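You operate a simulated robot arm through the tools that you are given. There is no shell and no other tool. Be economical: measure what you need, move in short steps, check, and stop when the job is done.

You are at the controls of a simulated robot arm. One attempt, no reset.

Task
Stand the red and green candles in the sockets of their colours and switch both on.
Fine: press each tip to light it; slide the holder onto the purple mat.

Only the result counts: the job must be done as asked and must still hold three seconds after the hand-in. Knocking over, shifting, dropping, spilling or breaking anything else fails it.

Robot
A 5-joint arm with a two-finger parallel gripper, fixed in place. Base frame: the origin is at the foot of the arm, x ahead of it, y to its left, z up; the work surface is at about z = 0. Readings come in m, rad, newtons and seconds.
With the tool pointing down near the work surface it reaches from about 0.26 to 0.6 m from the base axis. Its first joint turns from -1.152 to 1.152 rad. The tool tilts only in the upright plane through the base axis and itself; it spins freely about its own axis. Payload 1.57 kg.
Tool frame: the origin (TCP) lies between the finger pads and is the grasp point; the fingertips stand 0.03 m ahead of it; z points along the fingers, y is the line along which they close. The gripper opens to 0.08 m. The fingers are 0.017 m wide and 0.012 m thick; the gripper's body (0.04 by 0.082 m) begins 0.08 m behind the TCP.
Orientation is told as [roll, pitch, yaw] about the base's x, y, z axes, in that order, counted from this pose: with the fingers straight down and closing along the base's y, the tool's x points along the base's -x, its y along +y and its z along -z.

Tools
- The arm moves only by the tool step_arm. Its argument "motion" is a list of rows, each an object (a shift or turn left out is 0, a gripper value left out holds the last) with "dp": the shift along the tool's x, y, z in m, a list of three; "turn": the turn, a rotation vector about the tool's x, y, z in degrees, a list of three; "jaw": the gripper command, from -1 (shut) to 1 (fully open), values between in proportion. In form: [{"dp": [tx, ty, tz], "turn": [wx, wy, wz], "jaw": jaw}, ...]. A call has 1 to 20 rows; each row shifts and turns the commanded pose from where the row before left it, along the tool's axes as they then stand. Each row takes 0.2 s and may step no farther than 0.05 m and 0.15 rad from the row before; otherwise, or with a gripper value out of range, the whole call is refused. Where a pose cannot be reached the arm comes as near as it can. A force on the tool above 40 N (or 10 N above the force at the start of the call, whichever is more), or a blocked arm, ends the call early, and 0.2 s more pass. The fingers move at their own pace (about 0.153 m/s each) and stop on an object; they squeeze with about 40 N. The grip force told is the motor's: it shows also when the fingers shut on nothing. Time passes only in rows, and 0.2 s behind the last, so rows that do not move let the fingers close. It gives the time, the measured TCP pose, the force on the tool (base axes), the opening and the grip force at its end, in the units of the frame above (readings bear some noise), with the torque about the TCP (base axes, N m) and any sound that the robot's microphone picked up.
- Cameras (640 x 400 px; columns grow to the right, rows downward): "scene" is fixed at [0.0582, 0.4123, 0.5355]; the picture's right is [-0.54, -0.84, 0.00], its down [-0.40, 0.26, -0.88] and it looks along [0.74, -0.47, -0.47] (base axes); focal length 282 px, centre (320, 200). "wrist" rides on the gripper at [0.072, -0.007, -0.122] in the tool frame; the picture's right is [0.09, 1.00, 0.00], its down [-0.84, 0.08, -0.54] and it looks along [-0.54, 0.05, 0.84] (tool axes); focal length 238 px, centre (320, 200). There is no depth. A picture from a camera that has moved, and an enlarged one, comes with that camera's place and axes in the base frame and with its lens.
- capture(camera): a new picture of that camera. The clock stands still meanwhile.
- inspect(camera, box): a new picture of the part [left, top, right, bottom] of that camera's present view, enlarged. The clock stands still meanwhile.
- hand_in(): hands the job in; it is judged then, once.

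Work in short steps. Places have to be worked out from the pictures, the camera data and where the tool is seen: move nearer, look again, correct. Check each grasp and each placing, and mend what went wrong. You have 120 turns and 68 pictures in all, those below and enlarged ones among them. Open the gripper and draw the arm clear of the work before you hand the job in, unless the task says otherwise; then end with one line.

The tools are called by a JSON object that holds its "op" and its "data". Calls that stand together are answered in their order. step_arm: Moves the arm, as the interface text tells. Its arguments: {"type":"object","properties":{"motion":{"type":"array"}},"required":["motion"]} The other tools are called the same way: capture (camera) takes a picture; inspect (camera, box) takes an enlarged picture of a part of a camera's view; hand_in () hands the job in.

At the start:

```text
clock: 0.0
eef_pos: [0.3956, -0.0125, 0.3915]
orientation: [0.001, 0.0, 0.001]
wrist_force: [-0.8, 0.1, -0.2]
wrist_torque: [0.01, 0.04, -0.03]
gripper_width: 0.08
finger_force: 0.2
```

scene: 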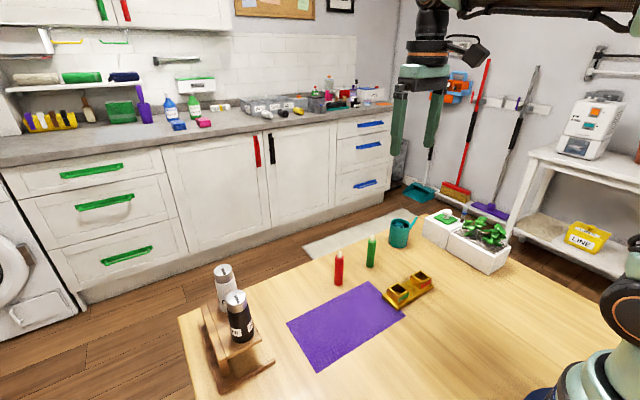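
wrist: 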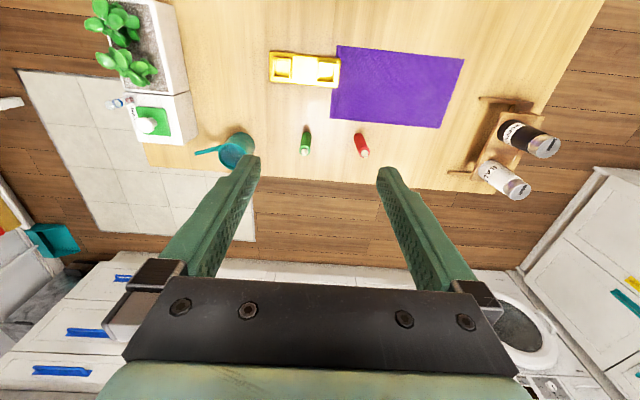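

I'll start with enlarged views of the candles, the holder and the mat to locate them and check the colours.

{"op": "inspect", "data": {"camera": "scene", "box": [280, 220, 440, 320]}}

{"op": "inspect", "data": {"camera": "wrist", "box": [200, 30, 480, 205]}}

```text
4.00 times, centred on (360, 270) of scene
camera zoom: at [0.0582, 0.4123, 0.5355], right [-0.54, -0.84, 0.0], down [-0.4, 0.26, -0.88], along [0.74, -0.47, -0.47], focal length 1126 px, centre (160, -80)
```

zoom: 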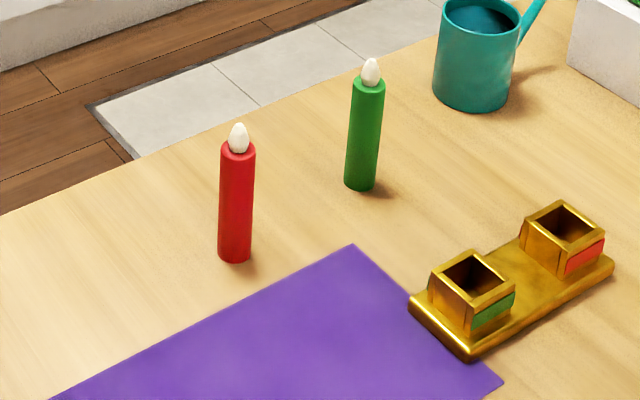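

```text
2.29 times, centred on (340, 118) of wrist
camera zoom: at [0.324, -0.0193, 0.5141], right [-0.09, 1.0, 0.0], down [0.84, 0.08, 0.54], along [0.54, 0.05, -0.84], focal length 545 px, centre (274, 389)
```

zoom: 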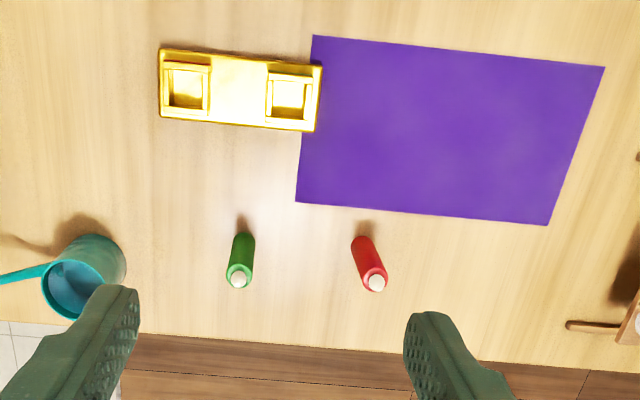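

Sizing from both views:
- Red candle is near (0.487, 0.084) and green near (0.495, -0.030), each about 22 mm wide with a 0.088 m body.
- Green socket is near (0.362, -0.002) and red socket near (0.362, -0.080).
- The mat covers x 0.319–0.448, y 0.011–0.251.

I'll slide the empty holder first, so I'm hovering over the green socket for a closer look.

{"op": "step_arm", "data": {"motion": [{"dp": [0.0067, 0.0017, 0.0383]}, {"dp": [0.0067, 0.0017, 0.0383]}, {"dp": [0.0067, 0.0017, 0.0383]}, {"dp": [0.0067, 0.0017, 0.0383]}, {"dp": [0.0067, 0.0017, 0.0383]}, {}]}}

{"op": "capture", "data": {"camera": "wrist"}}

```text
clock: 1.4
eef_pos: [0.3602, -0.0045, 0.2007]
orientation: [0.001, 0.001, 0.002]
wrist_force: [0.1, -0.1, 1.1]
wrist_torque: [-0.02, 0.0, 0.02]
gripper_width: 0.0799
finger_force: 0.2
```

```text
63 pictures are left
camera wrist: at [0.2881, -0.0108, 0.3226], right [-0.09, 1.0, 0.0], down [0.84, 0.08, 0.54], along [0.54, 0.05, -0.84], focal length 238 px, centre (320, 200)
```

wrist: 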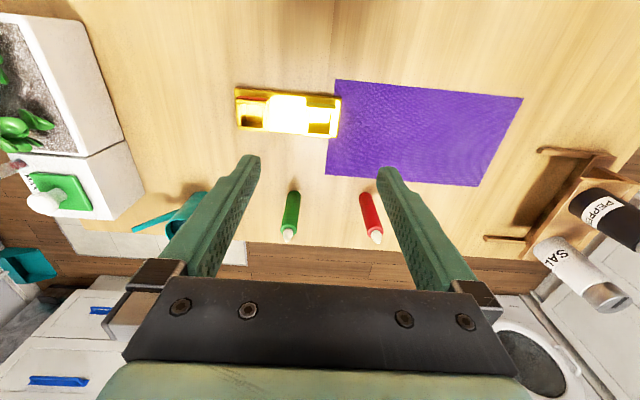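

{"op": "inspect", "data": {"camera": "wrist", "box": [220, 75, 380, 175]}}

```text
4.00 times, centred on (300, 125) of wrist
camera zoom: at [0.2881, -0.0108, 0.3226], right [-0.09, 1.0, 0.0], down [0.84, 0.08, 0.54], along [0.54, 0.05, -0.84], focal length 953 px, centre (400, 500)
```

zoom: 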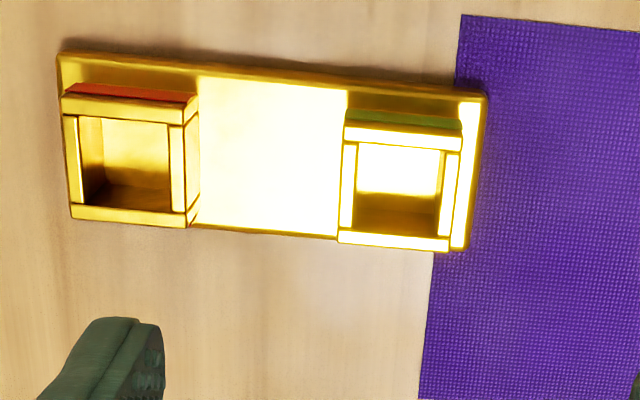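

The green socket's rim is centred at about (0.364, -0.004), with its top near z 0.031, about 34 mm outside and 26 mm inside. The holder centre is about (0.365, -0.045). I'll half-close the jaw and lower the fingers around the green socket.

{"op": "step_arm", "data": {"motion": [{"dp": [-0.0038, 0.0005, 0.04], "jaw": 0.4}, {"dp": [0, 0, 0.04]}, {"dp": [0, 0, 0.04]}, {"dp": [0, 0, 0.02]}, {"dp": [0, 0, 0.01]}, {}]}}

{"op": "capture", "data": {"camera": "wrist"}}

{"op": "inspect", "data": {"camera": "scene", "box": [320, 220, 480, 320]}}

```text
clock: 2.8
eef_pos: [0.3685, -0.0043, 0.0509]
orientation: [0.0, 0.0, 0.0]
wrist_force: [-0.2, -0.4, 0.0]
wrist_torque: [-0.04, -0.02, 0.01]
gripper_width: 0.0558
finger_force: 0.0
```

```text
61 pictures are left
camera wrist: at [0.295, -0.01, 0.1723], right [-0.09, 1.0, 0.0], down [0.84, 0.08, 0.54], along [0.54, 0.05, -0.84], focal length 238 px, centre (320, 200)
```

wrist: 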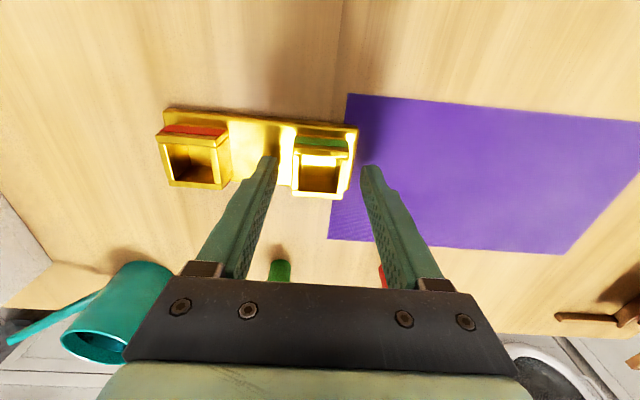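

```text
4.00 times, centred on (400, 270) of scene
camera zoom: at [0.0582, 0.4123, 0.5355], right [-0.54, -0.84, 0.0], down [-0.4, 0.26, -0.88], along [0.74, -0.47, -0.47], focal length 1126 px, centre (0, -80)
```

zoom: 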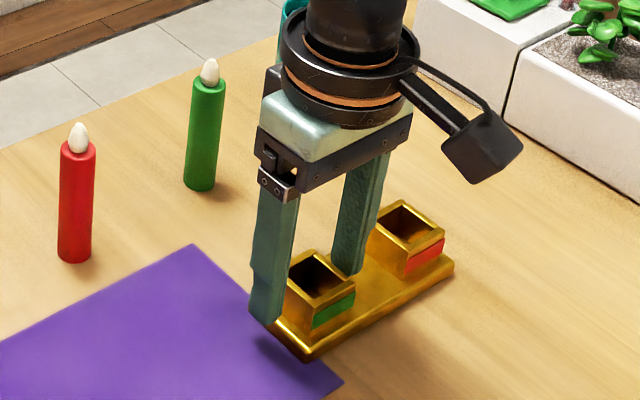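

The fingers straddle the green socket. I'll back up 4 mm in x, lower slightly and close.

{"op": "step_arm", "data": {"motion": [{"dp": [0.004, 0.001, 0.003]}, {"jaw": 0.0}, {"jaw": -1}, {}, {}]}}

```text
clock: 4.0
eef_pos: [0.3637, -0.0034, 0.0468]
orientation: [0.0, 0.0, 0.001]
wrist_force: [-0.6, 2.6, 1.9]
wrist_torque: [0.1, -0.02, -0.01]
gripper_width: 0.0348
finger_force: 40.1
```

It holds the socket at 34.8 mm. I'll drag the holder 0.176 m in +y and 0.019 m in +x, onto the middle of the mat.

{"op": "step_arm", "data": {"motion": [{"dp": [-0.001, 0.01, 0]}, {"dp": [-0.0022, 0.02, 0]}, {"dp": [-0.0022, 0.02, 0]}, {"dp": [-0.0022, 0.02, 0]}, {"dp": [-0.0022, 0.02, 0]}, {"dp": [-0.0022, 0.02, 0]}, {"dp": [-0.0022, 0.02, 0]}, {"dp": [-0.0022, 0.02, 0]}, {"dp": [-0.0022, 0.016, 0]}, {"dp": [0, 0.01, 0]}, {}]}}

{"op": "inspect", "data": {"camera": "scene", "box": [240, 220, 480, 370]}}

```text
clock: 6.4
eef_pos: [0.3814, 0.1722, 0.0467]
orientation: [0.001, -0.003, 0.0]
wrist_force: [-0.9, -10.2, 25.0]
wrist_torque: [-0.27, -0.08, 0.06]
gripper_width: 0.0348
finger_force: 40.4
```

```text
2.67 times, centred on (360, 295) of scene
camera zoom: at [0.0581, 0.4123, 0.5355], right [-0.54, -0.84, 0.0], down [-0.4, 0.26, -0.88], along [0.74, -0.47, -0.47], focal length 751 px, centre (213, -53)
```

zoom: 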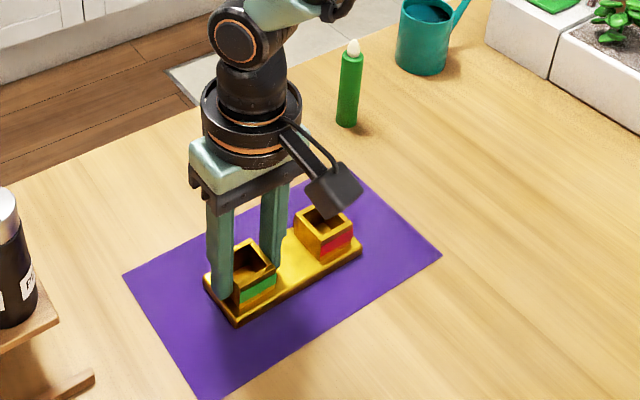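

The holder is wholly on the mat. I'll release it and rise straight up, then look.

{"op": "step_arm", "data": {"motion": [{"jaw": 0.3}, {}, {"dp": [0, 0, -0.03]}, {"dp": [0, 0, -0.05]}, {"dp": [0, 0, -0.05]}, {"dp": [0, 0, -0.03]}, {}]}}

{"op": "capture", "data": {"camera": "wrist"}}

{"op": "inspect", "data": {"camera": "scene", "box": [260, 220, 420, 320]}}

```text
clock: 8.0
eef_pos: [0.3816, 0.1712, 0.2065]
orientation: [0.0, 0.0, 0.0]
wrist_force: [0.2, -0.5, 0.4]
wrist_torque: [0.01, 0.01, -0.03]
gripper_width: 0.0519
finger_force: 0.1
```

```text
58 pictures are left
camera wrist: at [0.308, 0.1659, 0.3283], right [-0.09, 1.0, 0.0], down [0.84, 0.08, 0.54], along [0.54, 0.05, -0.84], focal length 238 px, centre (320, 200)
```

wrist: 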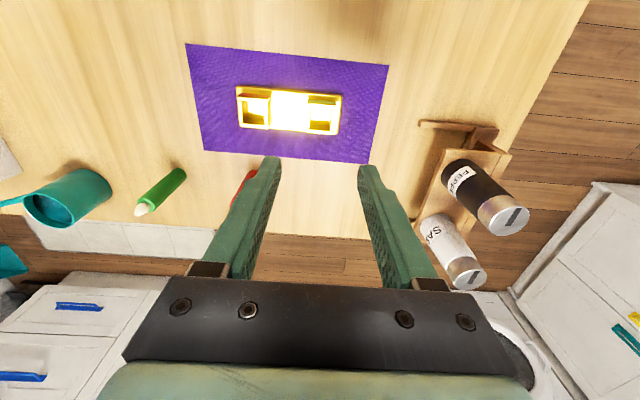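

```text
4.00 times, centred on (340, 270) of scene
camera zoom: at [0.0582, 0.4123, 0.5355], right [-0.54, -0.84, 0.0], down [-0.4, 0.26, -0.88], along [0.74, -0.47, -0.47], focal length 1126 px, centre (240, -80)
```

zoom: 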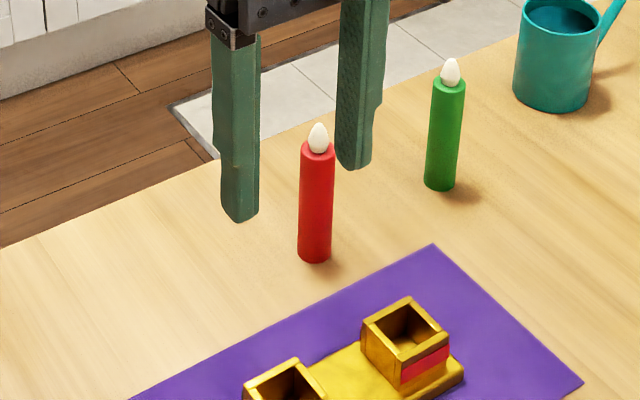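

I'll hover over the red candle at about (0.487, 0.084) and measure it again.

{"op": "step_arm", "data": {"motion": [{"dp": [-0.0264, -0.0219, 0], "jaw": 0.6}, {"dp": [-0.0264, -0.0219, 0]}, {"dp": [-0.0264, -0.0219, 0]}, {"dp": [-0.0264, -0.022, 0]}, {"dp": [0, 0, 0.04]}, {}, {}]}}

{"op": "capture", "data": {"camera": "wrist"}}

{"op": "inspect", "data": {"camera": "scene", "box": [260, 220, 420, 320]}}

```text
clock: 9.6
eef_pos: [0.4862, 0.088, 0.1672]
orientation: [-0.001, 0.002, 0.0]
wrist_force: [0.5, 0.1, 0.2]
wrist_torque: [0.02, 0.03, -0.02]
gripper_width: 0.0641
finger_force: 0.1
```

```text
56 pictures are left
camera wrist: at [0.4132, 0.0801, 0.2892], right [-0.09, 1.0, 0.0], down [0.84, 0.08, 0.54], along [0.54, 0.05, -0.84], focal length 238 px, centre (320, 200)
```

wrist: 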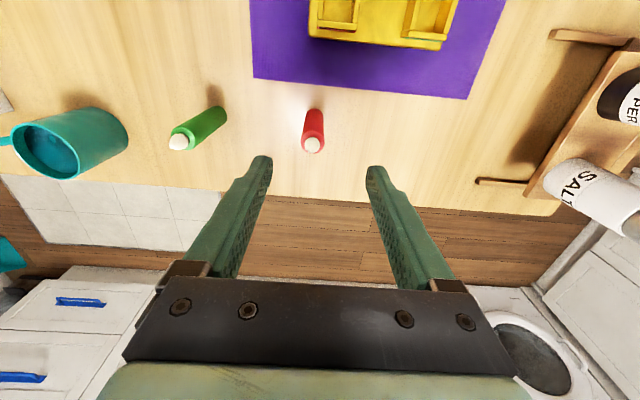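

```text
4.00 times, centred on (340, 270) of scene
camera zoom: at [0.0582, 0.4123, 0.5355], right [-0.54, -0.84, 0.0], down [-0.4, 0.26, -0.88], along [0.74, -0.47, -0.47], focal length 1126 px, centre (240, -80)
```

zoom: 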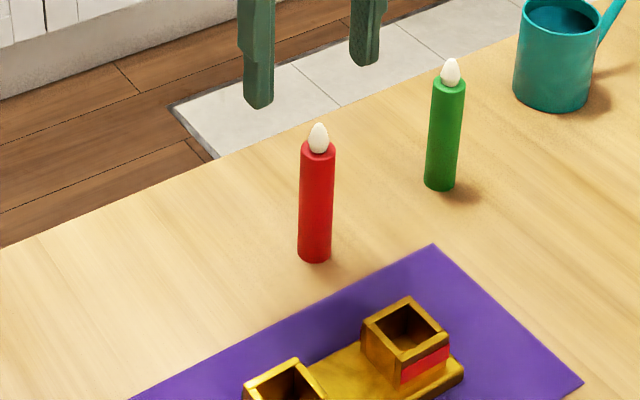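

{"op": "inspect", "data": {"camera": "wrist", "box": [272, 90, 352, 170]}}

```text
5.00 times, centred on (312, 130) of wrist
camera zoom: at [0.4132, 0.0801, 0.2892], right [-0.09, 1.0, 0.0], down [0.84, 0.08, 0.54], along [0.54, 0.05, -0.84], focal length 1192 px, centre (360, 550)
```

zoom: 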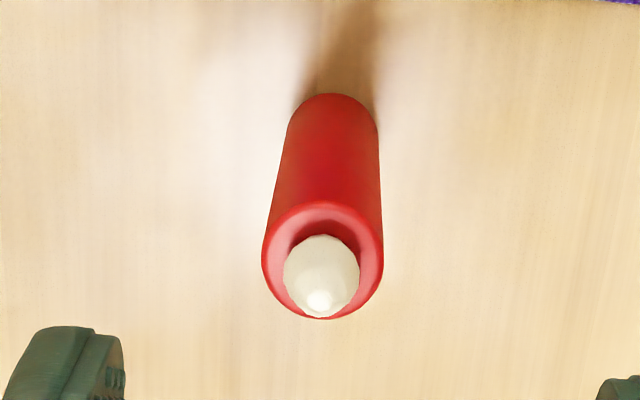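

In the close view the red candle's axis is about 2 mm nearer the base and 7 mm to the right of the TCP. I'll correct that, descend to z≈0.062 and check.

{"op": "step_arm", "data": {"motion": [{"dp": [0.002, -0.0073, 0]}, {"dp": [0, 0, 0.035]}, {"dp": [0, 0, 0.035]}, {"dp": [0, 0, 0.035]}, {}, {}]}}

{"op": "capture", "data": {"camera": "wrist"}}

{"op": "inspect", "data": {"camera": "scene", "box": [260, 220, 420, 320]}}

```text
clock: 11.0
eef_pos: [0.4856, 0.0764, 0.0617]
orientation: [0.0, 0.001, 0.003]
wrist_force: [-0.3, -0.2, -0.4]
wrist_torque: [0.02, 0.0, -0.02]
gripper_width: 0.064
finger_force: 0.1
```

```text
53 pictures are left
camera wrist: at [0.4125, 0.0705, 0.1841], right [-0.09, 1.0, 0.0], down [0.84, 0.08, 0.54], along [0.54, 0.05, -0.84], focal length 238 px, centre (320, 200)
```

wrist: 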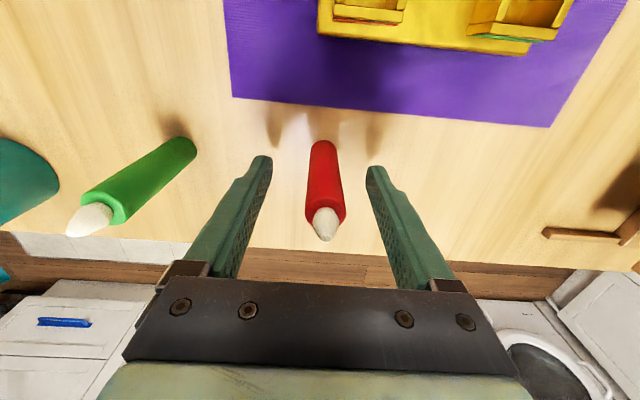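

```text
4.00 times, centred on (340, 270) of scene
camera zoom: at [0.0582, 0.4123, 0.5355], right [-0.54, -0.84, 0.0], down [-0.4, 0.26, -0.88], along [0.74, -0.47, -0.47], focal length 1126 px, centre (240, -80)
```

zoom: 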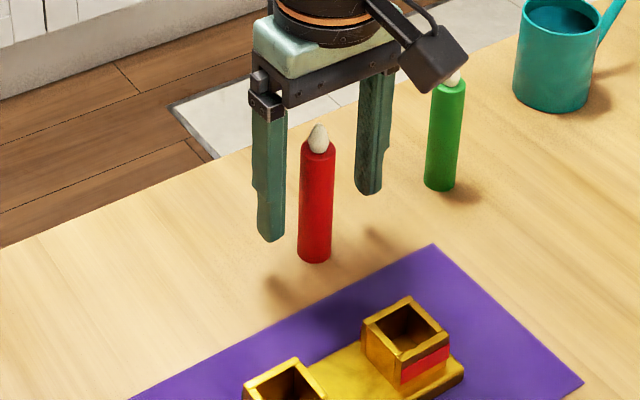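

The candle is between the fingers and about 4 mm nearer the base than the TCP. I'll shift 3.5 mm back and 1.5 mm left, then close.

{"op": "step_arm", "data": {"motion": [{"dp": [0.0035, 0.0015, 0]}, {"jaw": 0.0}, {"jaw": -0.35}, {"jaw": -1}, {}, {}]}}

{"op": "inspect", "data": {"camera": "wrist", "box": [240, 120, 400, 280]}}

{"op": "inspect", "data": {"camera": "scene", "box": [260, 220, 420, 320]}}

```text
clock: 12.4
eef_pos: [0.4817, 0.0776, 0.0629]
orientation: [-0.002, 0.0, 0.0]
wrist_force: [0.0, -0.2, 0.2]
wrist_torque: [0.0, -0.03, 0.02]
gripper_width: 0.021
finger_force: 34.2
```

```text
2.50 times, centred on (320, 200) of wrist
camera zoom: at [0.4091, 0.0719, 0.1845], right [-0.09, 1.0, 0.0], down [0.84, 0.08, 0.54], along [0.54, 0.05, -0.84], focal length 596 px, centre (320, 200)
```

zoom: 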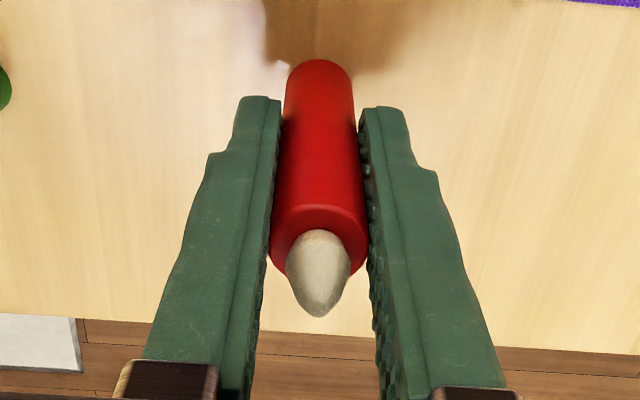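

```text
4.00 times, centred on (340, 270) of scene
camera zoom: at [0.0582, 0.4123, 0.5355], right [-0.54, -0.84, 0.0], down [-0.4, 0.26, -0.88], along [0.74, -0.47, -0.47], focal length 1126 px, centre (240, -80)
```

zoom: 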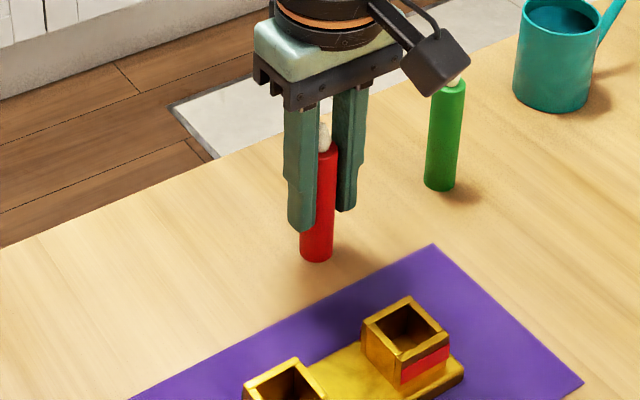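

Red is gripped at 21 mm and centred. I'll lift 0.07 m and carry it to above the red socket, estimated at (0.380, 0.091).

{"op": "step_arm", "data": {"motion": [{"dp": [0, 0, -0.02]}, {"dp": [0, 0, -0.05]}, {"dp": [0.025, 0.0033, 0]}, {"dp": [0.025, 0.0033, 0]}, {"dp": [0.025, 0.0033, 0]}, {"dp": [0.025, 0.0033, 0]}, {}, {}]}}

{"op": "capture", "data": {"camera": "wrist"}}

{"op": "inspect", "data": {"camera": "scene", "box": [260, 220, 420, 320]}}

```text
clock: 14.2
eef_pos: [0.3825, 0.0905, 0.1316]
orientation: [-0.001, 0.001, 0.001]
wrist_force: [-0.1, -0.1, -0.1]
wrist_torque: [0.0, -0.04, -0.01]
gripper_width: 0.0205
finger_force: 34.6
```

```text
49 pictures are left
camera wrist: at [0.3096, 0.0854, 0.2537], right [-0.09, 1.0, 0.0], down [0.84, 0.08, 0.54], along [0.54, 0.05, -0.84], focal length 238 px, centre (320, 200)
```

wrist: 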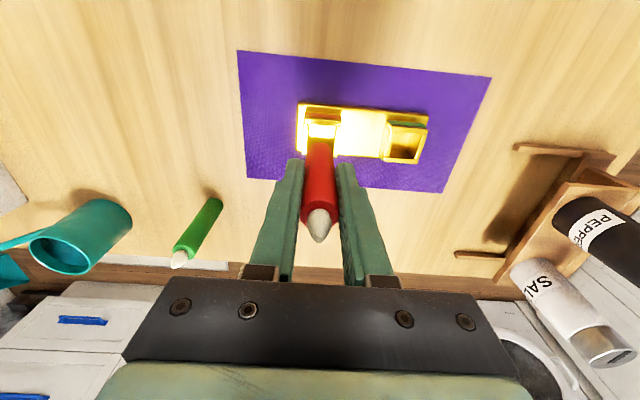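

```text
4.00 times, centred on (340, 270) of scene
camera zoom: at [0.0582, 0.4123, 0.5355], right [-0.54, -0.84, 0.0], down [-0.4, 0.26, -0.88], along [0.74, -0.47, -0.47], focal length 1126 px, centre (240, -80)
```

zoom: 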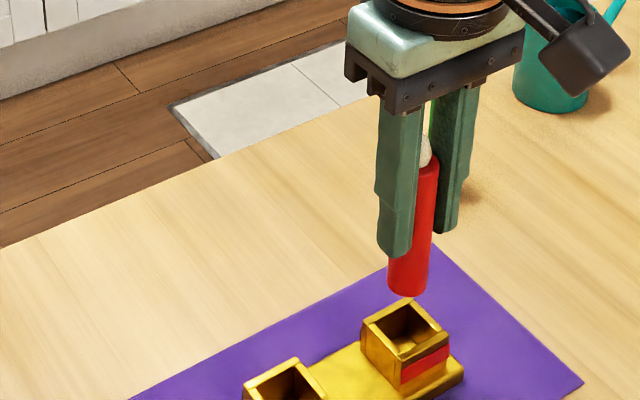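

{"op": "inspect", "data": {"camera": "wrist", "box": [270, 90, 450, 190]}}

{"op": "inspect", "data": {"camera": "scene", "box": [335, 250, 415, 300]}}

```text
3.56 times, centred on (360, 140) of wrist
camera zoom: at [0.3096, 0.0854, 0.2537], right [-0.09, 1.0, 0.0], down [0.84, 0.08, 0.54], along [0.54, 0.05, -0.84], focal length 848 px, centre (178, 413)
```

zoom: 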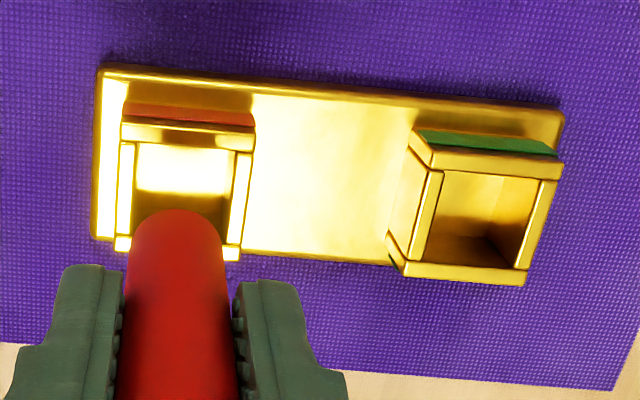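

```text
8.00 times, centred on (375, 275) of scene
camera zoom: at [0.0582, 0.4123, 0.5355], right [-0.54, -0.84, 0.0], down [-0.4, 0.26, -0.88], along [0.74, -0.47, -0.47], focal length 2253 px, centre (-120, -400)
```

zoom: 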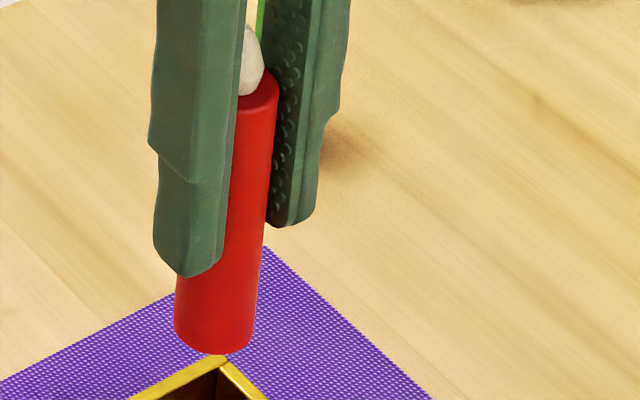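

Both views put the candle bottom within 1–2 mm of the socket centre. I'll shift 1 mm toward the base, lower until the bottom is just above the rim, and look again.

{"op": "step_arm", "data": {"motion": [{"dp": [0.001, 0.0003, 0.01]}, {"dp": [0, 0, 0.02]}, {}, {}]}}

{"op": "inspect", "data": {"camera": "wrist", "box": [270, 110, 450, 210]}}

{"op": "inspect", "data": {"camera": "scene", "box": [325, 265, 405, 325]}}

```text
clock: 15.2
eef_pos: [0.381, 0.0924, 0.1017]
orientation: [0.0, 0.0, 0.001]
wrist_force: [0.4, -0.9, 0.5]
wrist_torque: [0.03, -0.05, 0.0]
gripper_width: 0.0209
finger_force: 34.5
```

```text
3.56 times, centred on (360, 160) of wrist
camera zoom: at [0.3088, 0.086, 0.2241], right [-0.09, 1.0, 0.0], down [0.84, 0.08, 0.54], along [0.54, 0.05, -0.84], focal length 848 px, centre (178, 342)
```

zoom: 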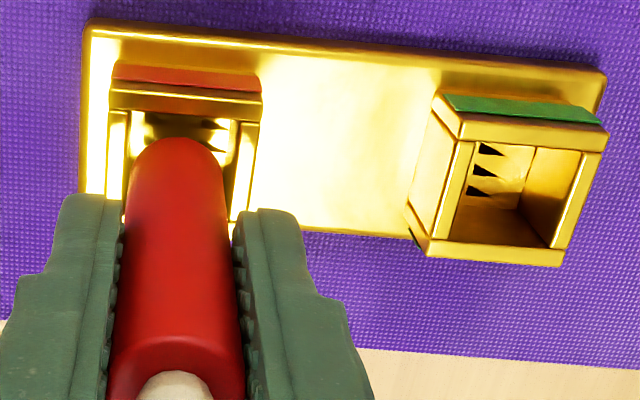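

```text
6.67 times, centred on (365, 295) of scene
camera zoom: at [0.0582, 0.4123, 0.5355], right [-0.54, -0.84, 0.0], down [-0.4, 0.26, -0.88], along [0.74, -0.47, -0.47], focal length 1877 px, centre (20, -433)
```

zoom: 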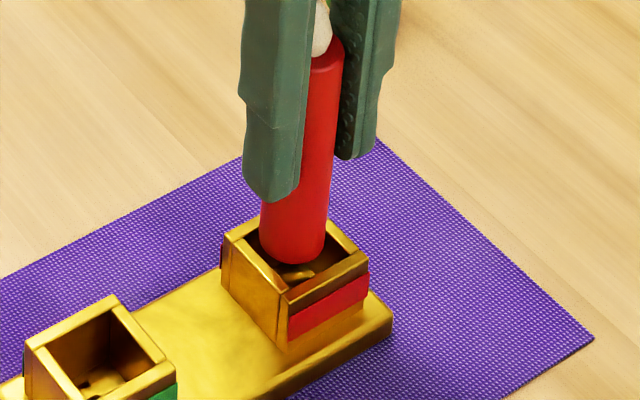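

The alignment looks right to about 1 mm, so I'll nudge 1 mm in +y and lower 12 mm into the mouth, watching the force.

{"op": "step_arm", "data": {"motion": [{"dp": [0.0005, 0.001, 0]}, {"dp": [0, 0, 0.004]}, {"dp": [0, 0, 0.004]}, {"dp": [0, 0, 0.004]}, {}]}}

{"op": "inspect", "data": {"camera": "scene", "box": [325, 265, 405, 325]}}

{"op": "inspect", "data": {"camera": "wrist", "box": [270, 110, 390, 210]}}

```text
clock: 16.4
eef_pos: [0.3813, 0.0944, 0.0905]
orientation: [0.001, -0.003, 0.001]
wrist_force: [2.9, 4.5, 18.0]
wrist_torque: [0.39, -0.37, 0.09]
gripper_width: 0.0208
finger_force: 33.9
```

```text
6.67 times, centred on (365, 295) of scene
camera zoom: at [0.0582, 0.4123, 0.5355], right [-0.54, -0.84, 0.0], down [-0.4, 0.26, -0.88], along [0.74, -0.47, -0.47], focal length 1877 px, centre (20, -433)
```

zoom: 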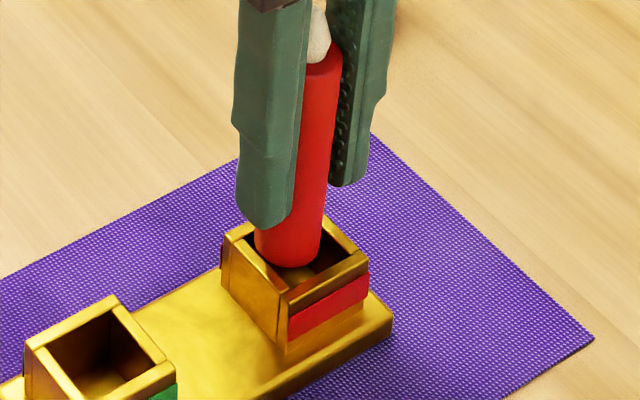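

```text
4.00 times, centred on (330, 160) of wrist
camera zoom: at [0.3084, 0.0878, 0.2127], right [-0.09, 1.0, 0.0], down [0.83, 0.08, 0.55], along [0.54, 0.05, -0.84], focal length 953 px, centre (280, 360)
```

zoom: 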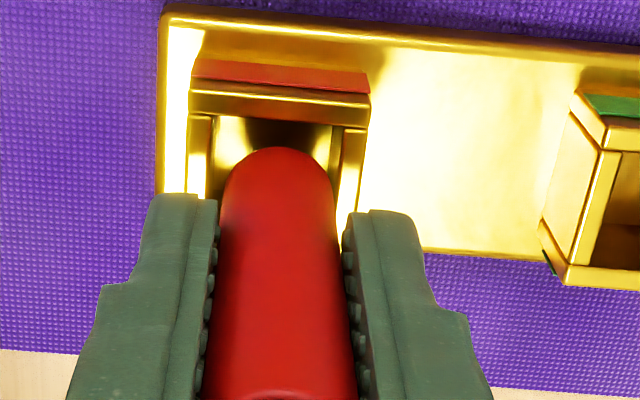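

The candle touched the rim. The torque puts the contact on its far (+x), left (+y) side. I'll rise 4 mm, shift 3 mm toward the base and 1 mm right, and try again.

{"op": "step_arm", "data": {"motion": [{"dp": [0, 0, -0.006]}, {"dp": [0.003, -0.001, 0]}, {}, {"dp": [0, 0, 0.003]}, {"dp": [0, 0, 0.003]}, {}]}}

{"op": "inspect", "data": {"camera": "scene", "box": [325, 265, 405, 325]}}

```text
clock: 17.8
eef_pos: [0.3766, 0.0912, 0.0904]
orientation: [0.0, -0.001, 0.002]
wrist_force: [0.1, -0.6, -1.3]
wrist_torque: [-0.01, 0.01, 0.0]
gripper_width: 0.0205
finger_force: 33.8
```

```text
6.67 times, centred on (365, 295) of scene
camera zoom: at [0.0582, 0.4123, 0.5355], right [-0.54, -0.84, 0.0], down [-0.4, 0.26, -0.88], along [0.74, -0.47, -0.47], focal length 1877 px, centre (20, -433)
```

zoom: 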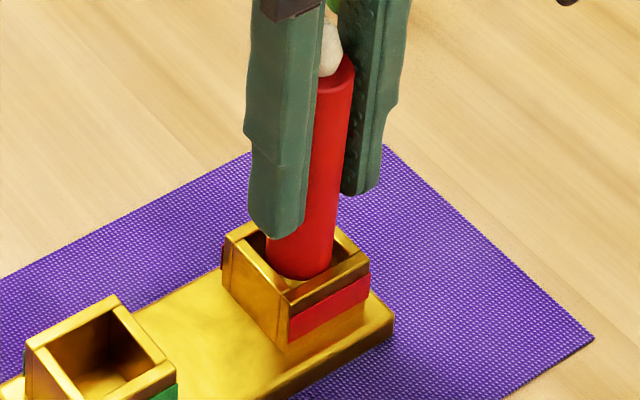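

There's no contact force now and the candle sits inside the rim. I'll keep lowering gently.

{"op": "step_arm", "data": {"motion": [{"dp": [0, 0, 0.004]}, {"dp": [0, 0, 0.004]}, {"dp": [0, 0, 0.003]}, {}]}}

{"op": "inspect", "data": {"camera": "scene", "box": [325, 265, 405, 325]}}

```text
clock: 18.8
eef_pos: [0.3777, 0.0925, 0.0807]
orientation: [0.001, -0.001, 0.001]
wrist_force: [1.1, -0.1, -0.9]
wrist_torque: [0.0, -0.04, 0.03]
gripper_width: 0.0211
finger_force: 34.4
```

```text
6.67 times, centred on (365, 295) of scene
camera zoom: at [0.0582, 0.4123, 0.5355], right [-0.54, -0.84, 0.0], down [-0.4, 0.26, -0.88], along [0.74, -0.47, -0.47], focal length 1877 px, centre (20, -433)
```

zoom: 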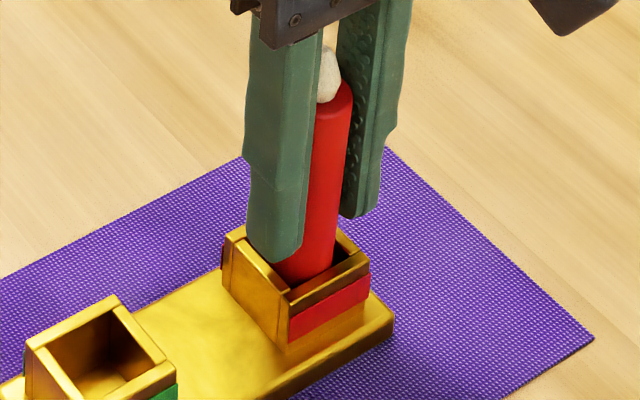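

It's entering freely. I'll continue in small steps until it meets the socket floor.

{"op": "step_arm", "data": {"motion": [{"dp": [0, 0, 0.003]}, {"dp": [0, 0, 0.003]}, {"dp": [0, 0, 0.002]}, {"dp": [0, 0, 0.002]}, {}]}}

```text
clock: 20.0
eef_pos: [0.3772, 0.0932, 0.0692]
orientation: [-0.001, -0.002, 0.0]
wrist_force: [1.3, -0.2, -0.6]
wrist_torque: [-0.03, 0.0, 0.02]
gripper_width: 0.0208
finger_force: 34.7
```

{"op": "step_arm", "data": {"motion": [{"dp": [0, 0, 0.0015]}, {"dp": [0, 0, 0.0015]}, {}]}}

{"op": "inspect", "data": {"camera": "scene", "box": [325, 265, 405, 325]}}

```text
clock: 20.8
eef_pos: [0.3777, 0.0935, 0.0681]
orientation: [0.003, -0.005, 0.0]
wrist_force: [0.5, -1.2, 23.6]
wrist_torque: [-0.14, -0.01, 0.06]
gripper_width: 0.021
finger_force: 34.4
```

```text
6.67 times, centred on (365, 295) of scene
camera zoom: at [0.0582, 0.4123, 0.5355], right [-0.54, -0.84, 0.0], down [-0.4, 0.26, -0.88], along [0.74, -0.47, -0.47], focal length 1877 px, centre (20, -433)
```

zoom: 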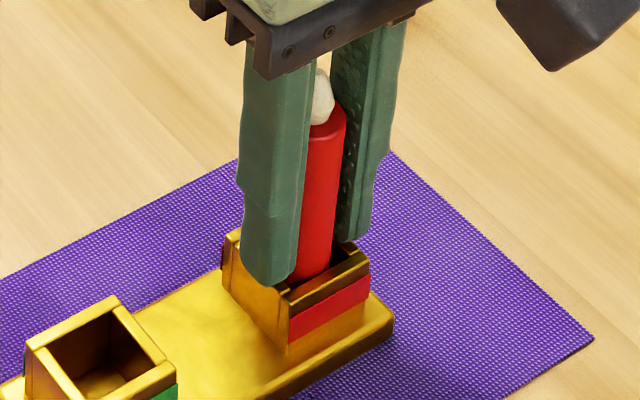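

It met the floor at 24 N, so the red candle is seated. I'll release and rise clear.

{"op": "step_arm", "data": {"motion": [{"dp": [0, 0, -0.001]}, {"jaw": 0.0}, {}, {"dp": [0, 0, -0.04]}, {"dp": [0, 0, -0.05]}, {}, {}]}}

{"op": "inspect", "data": {"camera": "wrist", "box": [240, 90, 400, 250]}}

{"op": "inspect", "data": {"camera": "scene", "box": [325, 245, 405, 325]}}

```text
clock: 22.4
eef_pos: [0.3784, 0.0918, 0.158]
orientation: [0.001, 0.0, 0.0]
wrist_force: [-0.5, 0.7, 0.0]
wrist_torque: [-0.04, -0.01, -0.02]
gripper_width: 0.0402
finger_force: 0.1
```

```text
2.50 times, centred on (320, 170) of wrist
camera zoom: at [0.3057, 0.0867, 0.2807], right [-0.09, 1.0, 0.0], down [0.84, 0.08, 0.54], along [0.54, 0.05, -0.84], focal length 596 px, centre (320, 275)
```

zoom: 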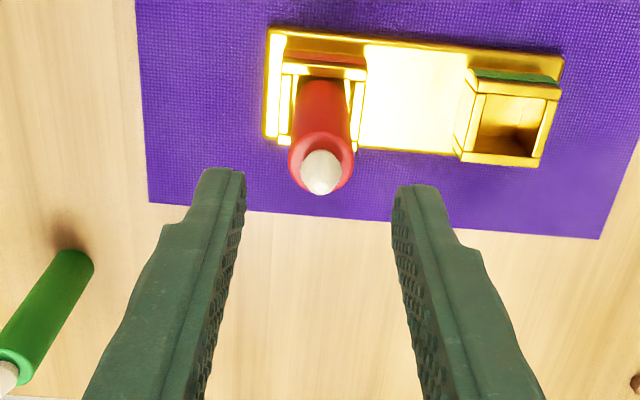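

```text
5.00 times, centred on (365, 285) of scene
camera zoom: at [0.0582, 0.4123, 0.5355], right [-0.54, -0.84, 0.0], down [-0.4, 0.26, -0.88], along [0.74, -0.47, -0.47], focal length 1408 px, centre (95, -225)
```

zoom: 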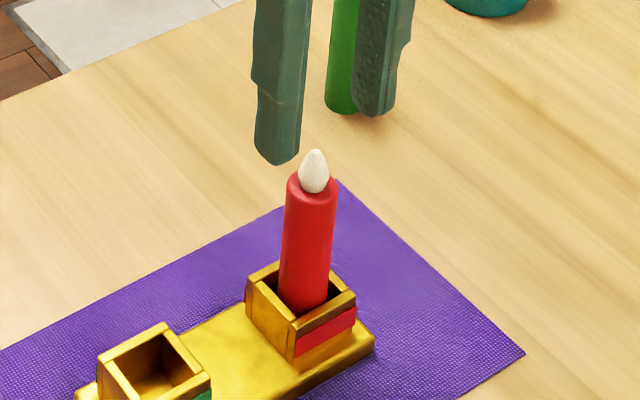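

The candle stands in its socket and its tip is at about (0.379, 0.094), z≈0.111. I'll shut the fingers and come down slowly on the tip.

{"op": "step_arm", "data": {"motion": [{"dp": [-0.001, 0.0003, 0], "jaw": -1}, {}, {}, {"dp": [0, 0, 0.007]}, {"dp": [0, 0, 0.003]}, {"dp": [0, 0, 0.002]}, {}]}}

{"op": "inspect", "data": {"camera": "scene", "box": [325, 245, 405, 325]}}

```text
clock: 24.0
eef_pos: [0.3786, 0.0925, 0.1455]
orientation: [0.0, 0.0, 0.001]
wrist_force: [-0.1, -0.2, -0.4]
wrist_torque: [0.01, 0.09, -0.01]
gripper_width: 0.0001
finger_force: 21.1
```

```text
5.00 times, centred on (365, 285) of scene
camera zoom: at [0.0582, 0.4123, 0.5355], right [-0.54, -0.84, 0.0], down [-0.4, 0.26, -0.88], along [0.74, -0.47, -0.47], focal length 1408 px, centre (95, -225)
```

zoom: 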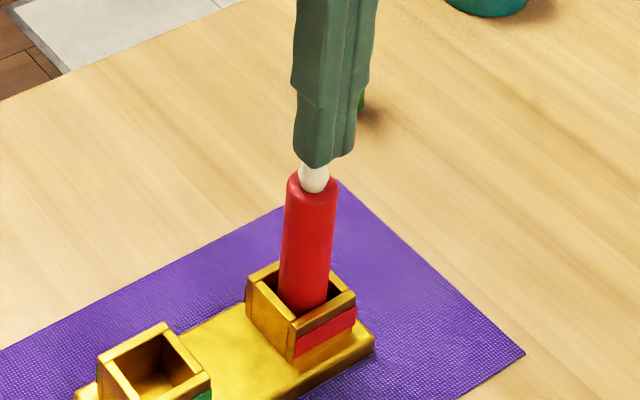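

No contact yet and the fingertips are just above the tip. I'll shift slightly left and press down in small steps.

{"op": "step_arm", "data": {"motion": [{"dp": [-0.001, 0.002, 0]}, {"dp": [0, 0, 0.002]}, {"dp": [0, 0, 0.0015]}, {"dp": [0, 0, 0.0015]}, {}]}}

```text
clock: 25.2
eef_pos: [0.3796, 0.0955, 0.141]
orientation: [-0.001, 0.0, 0.0]
wrist_force: [-0.6, -0.1, 3.9]
wrist_torque: [0.03, 0.01, 0.02]
gripper_width: 0.0001
finger_force: 21.6
heard: click
```

Contact at 3.9 N, and I heard a click. I'll rise and check that the red one is lit.

{"op": "step_arm", "data": {"motion": [{"dp": [0, 0, -0.02]}, {"dp": [0, 0, -0.04]}, {}]}}

{"op": "inspect", "data": {"camera": "scene", "box": [325, 225, 405, 325]}}

```text
clock: 26.0
eef_pos: [0.379, 0.0957, 0.2015]
orientation: [0.001, -0.001, 0.0]
wrist_force: [1.3, 0.4, -0.7]
wrist_torque: [0.03, 0.01, -0.02]
gripper_width: 0.0
finger_force: 21.5
```

```text
4.00 times, centred on (365, 275) of scene
camera zoom: at [0.0582, 0.4123, 0.5355], right [-0.54, -0.84, 0.0], down [-0.4, 0.26, -0.88], along [0.74, -0.47, -0.47], focal length 1126 px, centre (140, -100)
```

zoom: 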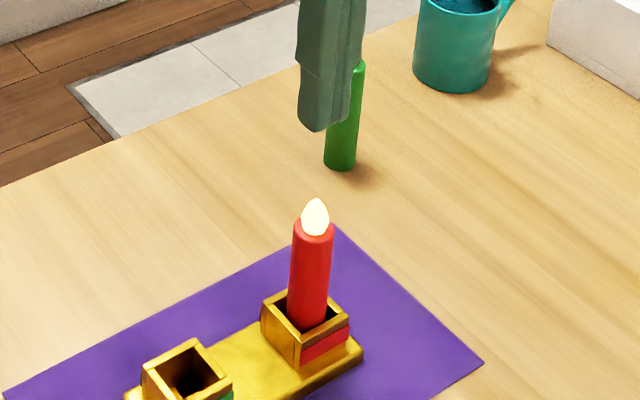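

Red is lit. Next is the green candle at about (0.489, -0.036), so I'm hovering there with the jaw partly open.

{"op": "step_arm", "data": {"motion": [{"dp": [-0.0275, -0.033, 0], "jaw": 0.5}, {"dp": [-0.0275, -0.033, 0]}, {"dp": [-0.0275, -0.033, 0]}, {"dp": [-0.0275, -0.033, 0]}, {"dp": [0, 0, 0.035]}, {}, {}]}}

{"op": "capture", "data": {"camera": "wrist"}}

```text
clock: 27.6
eef_pos: [0.4897, -0.0361, 0.1651]
orientation: [0.002, 0.001, -0.001]
wrist_force: [0.1, -0.5, -0.7]
wrist_torque: [0.03, 0.02, 0.03]
gripper_width: 0.0601
finger_force: 0.1
```

```text
34 pictures are left
camera wrist: at [0.4165, -0.0418, 0.2871], right [-0.09, 1.0, 0.0], down [0.84, 0.08, 0.54], along [0.54, 0.05, -0.84], focal length 238 px, centre (320, 200)
```

wrist: 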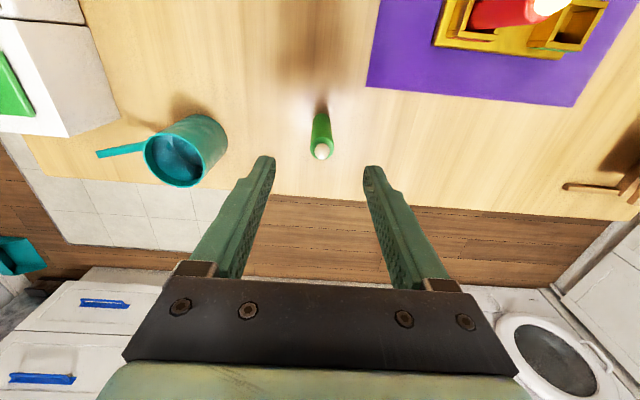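

The candle is nearly centred under the TCP. I'll apply the same small correction red needed, descend and close.

{"op": "step_arm", "data": {"motion": [{"dp": [0.002, 0.0005, 0.03]}, {"dp": [0, 0, 0.035]}, {"dp": [0, 0, 0.038]}, {}, {"jaw": 0.0}, {"jaw": -0.35}, {"jaw": -1}, {}, {}]}}

{"op": "inspect", "data": {"camera": "wrist", "box": [240, 120, 400, 280]}}

{"op": "inspect", "data": {"camera": "scene", "box": [320, 200, 440, 300]}}

```text
clock: 29.6
eef_pos: [0.4881, -0.0371, 0.0627]
orientation: [0.001, -0.001, -0.001]
wrist_force: [0.4, -0.7, 1.0]
wrist_torque: [-0.05, 0.02, -0.03]
gripper_width: 0.0206
finger_force: 33.9
```

```text
2.50 times, centred on (320, 200) of wrist
camera zoom: at [0.4154, -0.0426, 0.1851], right [-0.09, 1.0, 0.0], down [0.84, 0.08, 0.54], along [0.54, 0.05, -0.84], focal length 596 px, centre (320, 200)
```

zoom: 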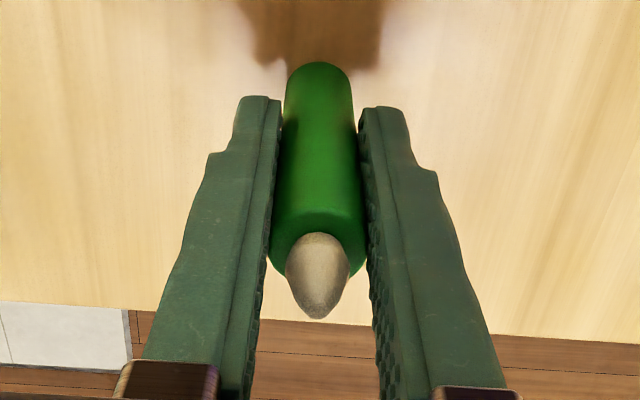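

```text
4.00 times, centred on (380, 250) of scene
camera zoom: at [0.0582, 0.4123, 0.5355], right [-0.54, -0.84, 0.0], down [-0.4, 0.26, -0.88], along [0.74, -0.47, -0.47], focal length 1126 px, centre (80, 0)
```

zoom: 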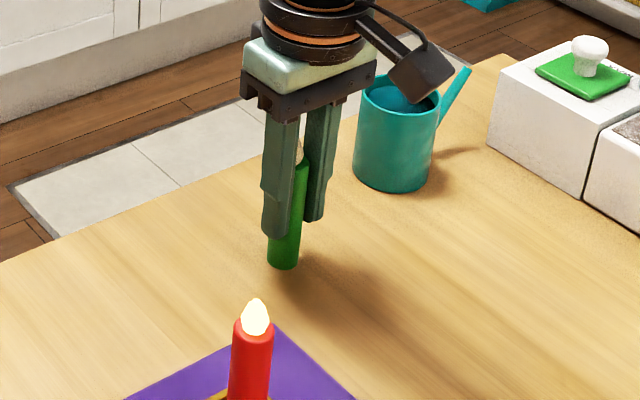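

Green is gripped and centred, with the same picture as red. I'll lift it above the red tip's height, swing in +y at this x, then come back over the green socket near (0.378, 0.1725).

{"op": "step_arm", "data": {"motion": [{"dp": [0, 0, -0.03]}, {"dp": [0, 0, -0.05]}, {"dp": [0, 0, -0.05]}, {"dp": [0, 0.042, 0]}, {"dp": [0, 0.042, 0]}, {"dp": [0, 0.042, 0]}, {"dp": [0, 0.042, 0]}, {"dp": [0, 0.0415, 0]}, {"dp": [0.036, 0, 0]}, {"dp": [0.036, 0, 0]}, {"dp": [0.038, 0, 0]}, {}, {"dp": [0, 0, 0.04]}, {"dp": [0, 0, 0.04]}, {}, {}]}}

{"op": "inspect", "data": {"camera": "wrist", "box": [200, 80, 420, 240]}}

{"op": "inspect", "data": {"camera": "scene", "box": [285, 265, 385, 340]}}

```text
clock: 33.0
eef_pos: [0.3766, 0.1731, 0.114]
orientation: [-0.002, 0.001, -0.002]
wrist_force: [-0.6, 0.9, 0.3]
wrist_torque: [-0.05, 0.02, -0.07]
gripper_width: 0.0208
finger_force: 34.1
```

```text
2.50 times, centred on (310, 160) of wrist
camera zoom: at [0.3038, 0.1671, 0.2348], right [-0.09, 1.0, 0.0], down [0.84, 0.08, 0.54], along [0.54, 0.05, -0.84], focal length 596 px, centre (345, 300)
```

zoom: 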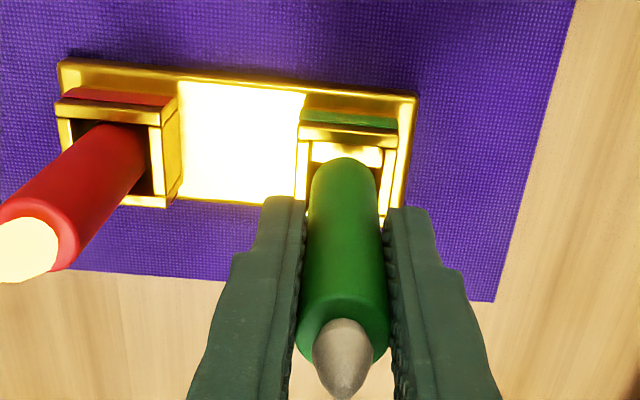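

```text
5.33 times, centred on (335, 302) of scene
camera zoom: at [0.0582, 0.4123, 0.5354], right [-0.54, -0.84, 0.0], down [-0.4, 0.26, -0.88], along [0.74, -0.47, -0.47], focal length 1502 px, centre (240, -347)
```

zoom: 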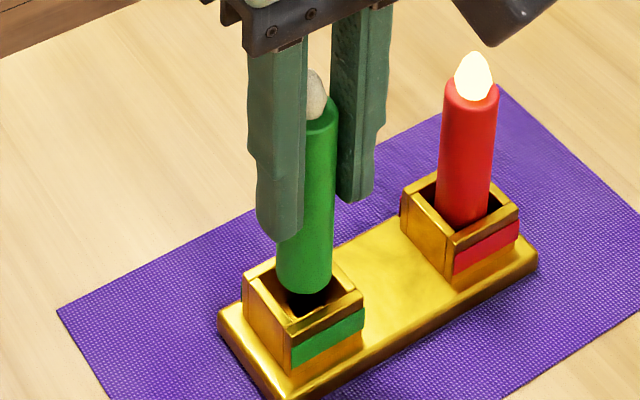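

Comparing with red's seated position, the green candle is about 2.5 mm too near the base. I'll correct that, lower to just above the rim (bottom at about z 0.040) and look again.

{"op": "step_arm", "data": {"motion": [{"dp": [-0.0025, -0.0007, 0]}, {"dp": [0, 0, 0.01]}, {}, {}]}}

{"op": "inspect", "data": {"camera": "wrist", "box": [270, 110, 390, 210]}}

{"op": "inspect", "data": {"camera": "scene", "box": [295, 285, 375, 345]}}

```text
clock: 34.0
eef_pos: [0.3804, 0.1726, 0.1045]
orientation: [0.001, -0.004, -0.001]
wrist_force: [-1.7, -5.4, 22.3]
wrist_torque: [-0.73, -0.35, -0.04]
gripper_width: 0.0208
finger_force: 33.6
```

```text
4.00 times, centred on (330, 160) of wrist
camera zoom: at [0.307, 0.1664, 0.226], right [-0.09, 1.0, 0.0], down [0.83, 0.08, 0.55], along [0.54, 0.05, -0.84], focal length 953 px, centre (280, 360)
```

zoom: 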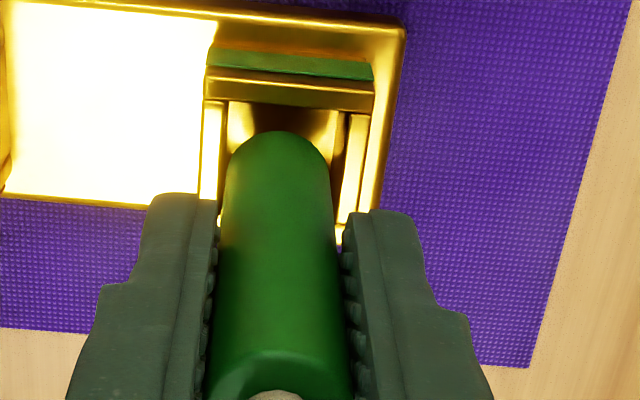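

```text
6.67 times, centred on (335, 315) of scene
camera zoom: at [0.0581, 0.4123, 0.5355], right [-0.54, -0.84, 0.0], down [-0.4, 0.26, -0.88], along [0.74, -0.47, -0.47], focal length 1877 px, centre (220, -567)
```

zoom: 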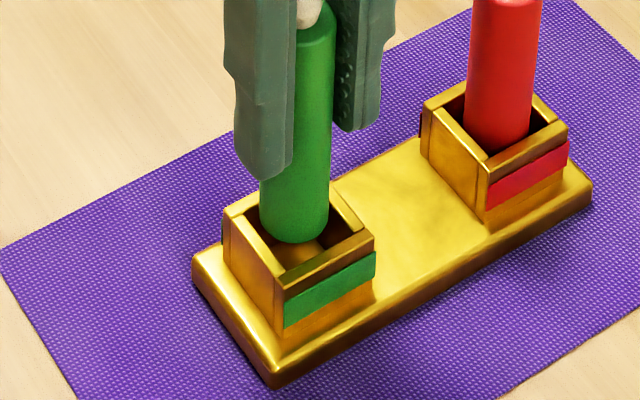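

Contact came early, so the rim is higher than I assumed (about z 0.041). The torque says the candle is too far in +x and -y. I'll lift 6 mm, shift 2.5 mm toward the base and 1 mm left, and lower gently.

{"op": "step_arm", "data": {"motion": [{"dp": [0, 0, -0.006]}, {"dp": [0.0025, 0.001, 0]}, {}, {"dp": [0, 0, 0.003]}, {"dp": [0, 0, 0.002]}, {"dp": [0, 0, 0.002]}, {}]}}

{"op": "inspect", "data": {"camera": "scene", "box": [295, 285, 375, 345]}}

```text
clock: 35.6
eef_pos: [0.3772, 0.1734, 0.1007]
orientation: [0.002, 0.001, -0.001]
wrist_force: [0.0, 0.2, -0.6]
wrist_torque: [-0.05, -0.01, 0.01]
gripper_width: 0.0206
finger_force: 33.9
```

```text
6.67 times, centred on (335, 315) of scene
camera zoom: at [0.0582, 0.4123, 0.5354], right [-0.54, -0.84, 0.0], down [-0.4, 0.26, -0.88], along [0.74, -0.47, -0.47], focal length 1877 px, centre (220, -567)
```

zoom: 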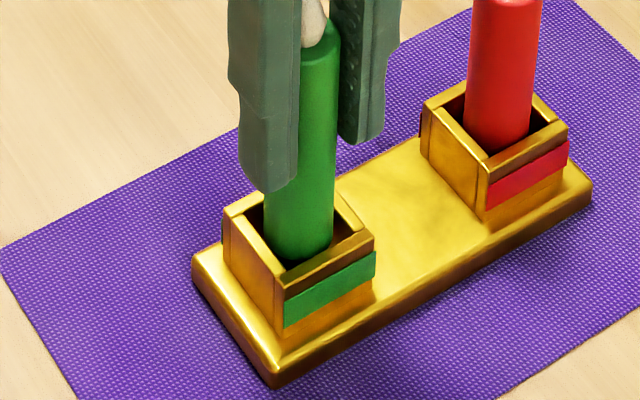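

It's entering the socket with no force. I'll continue down gently.

{"op": "step_arm", "data": {"motion": [{"dp": [0, 0, 0.003]}, {"dp": [0, 0, 0.003]}, {"dp": [0, 0, 0.003]}, {"dp": [0, 0, 0.003]}, {"dp": [0, 0, 0.003]}, {}]}}

```text
clock: 37.0
eef_pos: [0.3776, 0.1739, 0.0858]
orientation: [0.001, 0.0, 0.0]
wrist_force: [0.4, 0.6, -0.9]
wrist_torque: [0.0, -0.04, 0.03]
gripper_width: 0.0204
finger_force: 33.8
```

{"op": "step_arm", "data": {"motion": [{"dp": [0, 0, 0.003]}, {"dp": [0, 0, 0.003]}, {"dp": [0, 0, 0.003]}, {"dp": [0, 0, 0.002]}, {}]}}

{"op": "inspect", "data": {"camera": "scene", "box": [295, 285, 375, 345]}}

```text
clock: 38.2
eef_pos: [0.3786, 0.1723, 0.0758]
orientation: [0.001, -0.003, -0.001]
wrist_force: [6.2, -0.4, 17.8]
wrist_torque: [-0.35, -0.55, 0.0]
gripper_width: 0.0203
finger_force: 33.8
```

```text
6.67 times, centred on (335, 315) of scene
camera zoom: at [0.0582, 0.4123, 0.5355], right [-0.54, -0.84, 0.0], down [-0.4, 0.26, -0.88], along [0.74, -0.47, -0.47], focal length 1877 px, centre (220, -567)
```

zoom: 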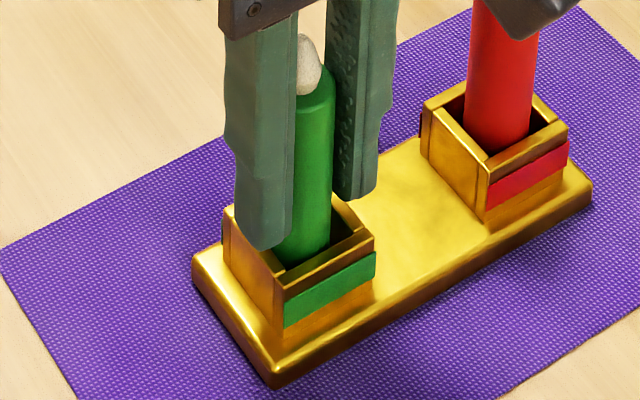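

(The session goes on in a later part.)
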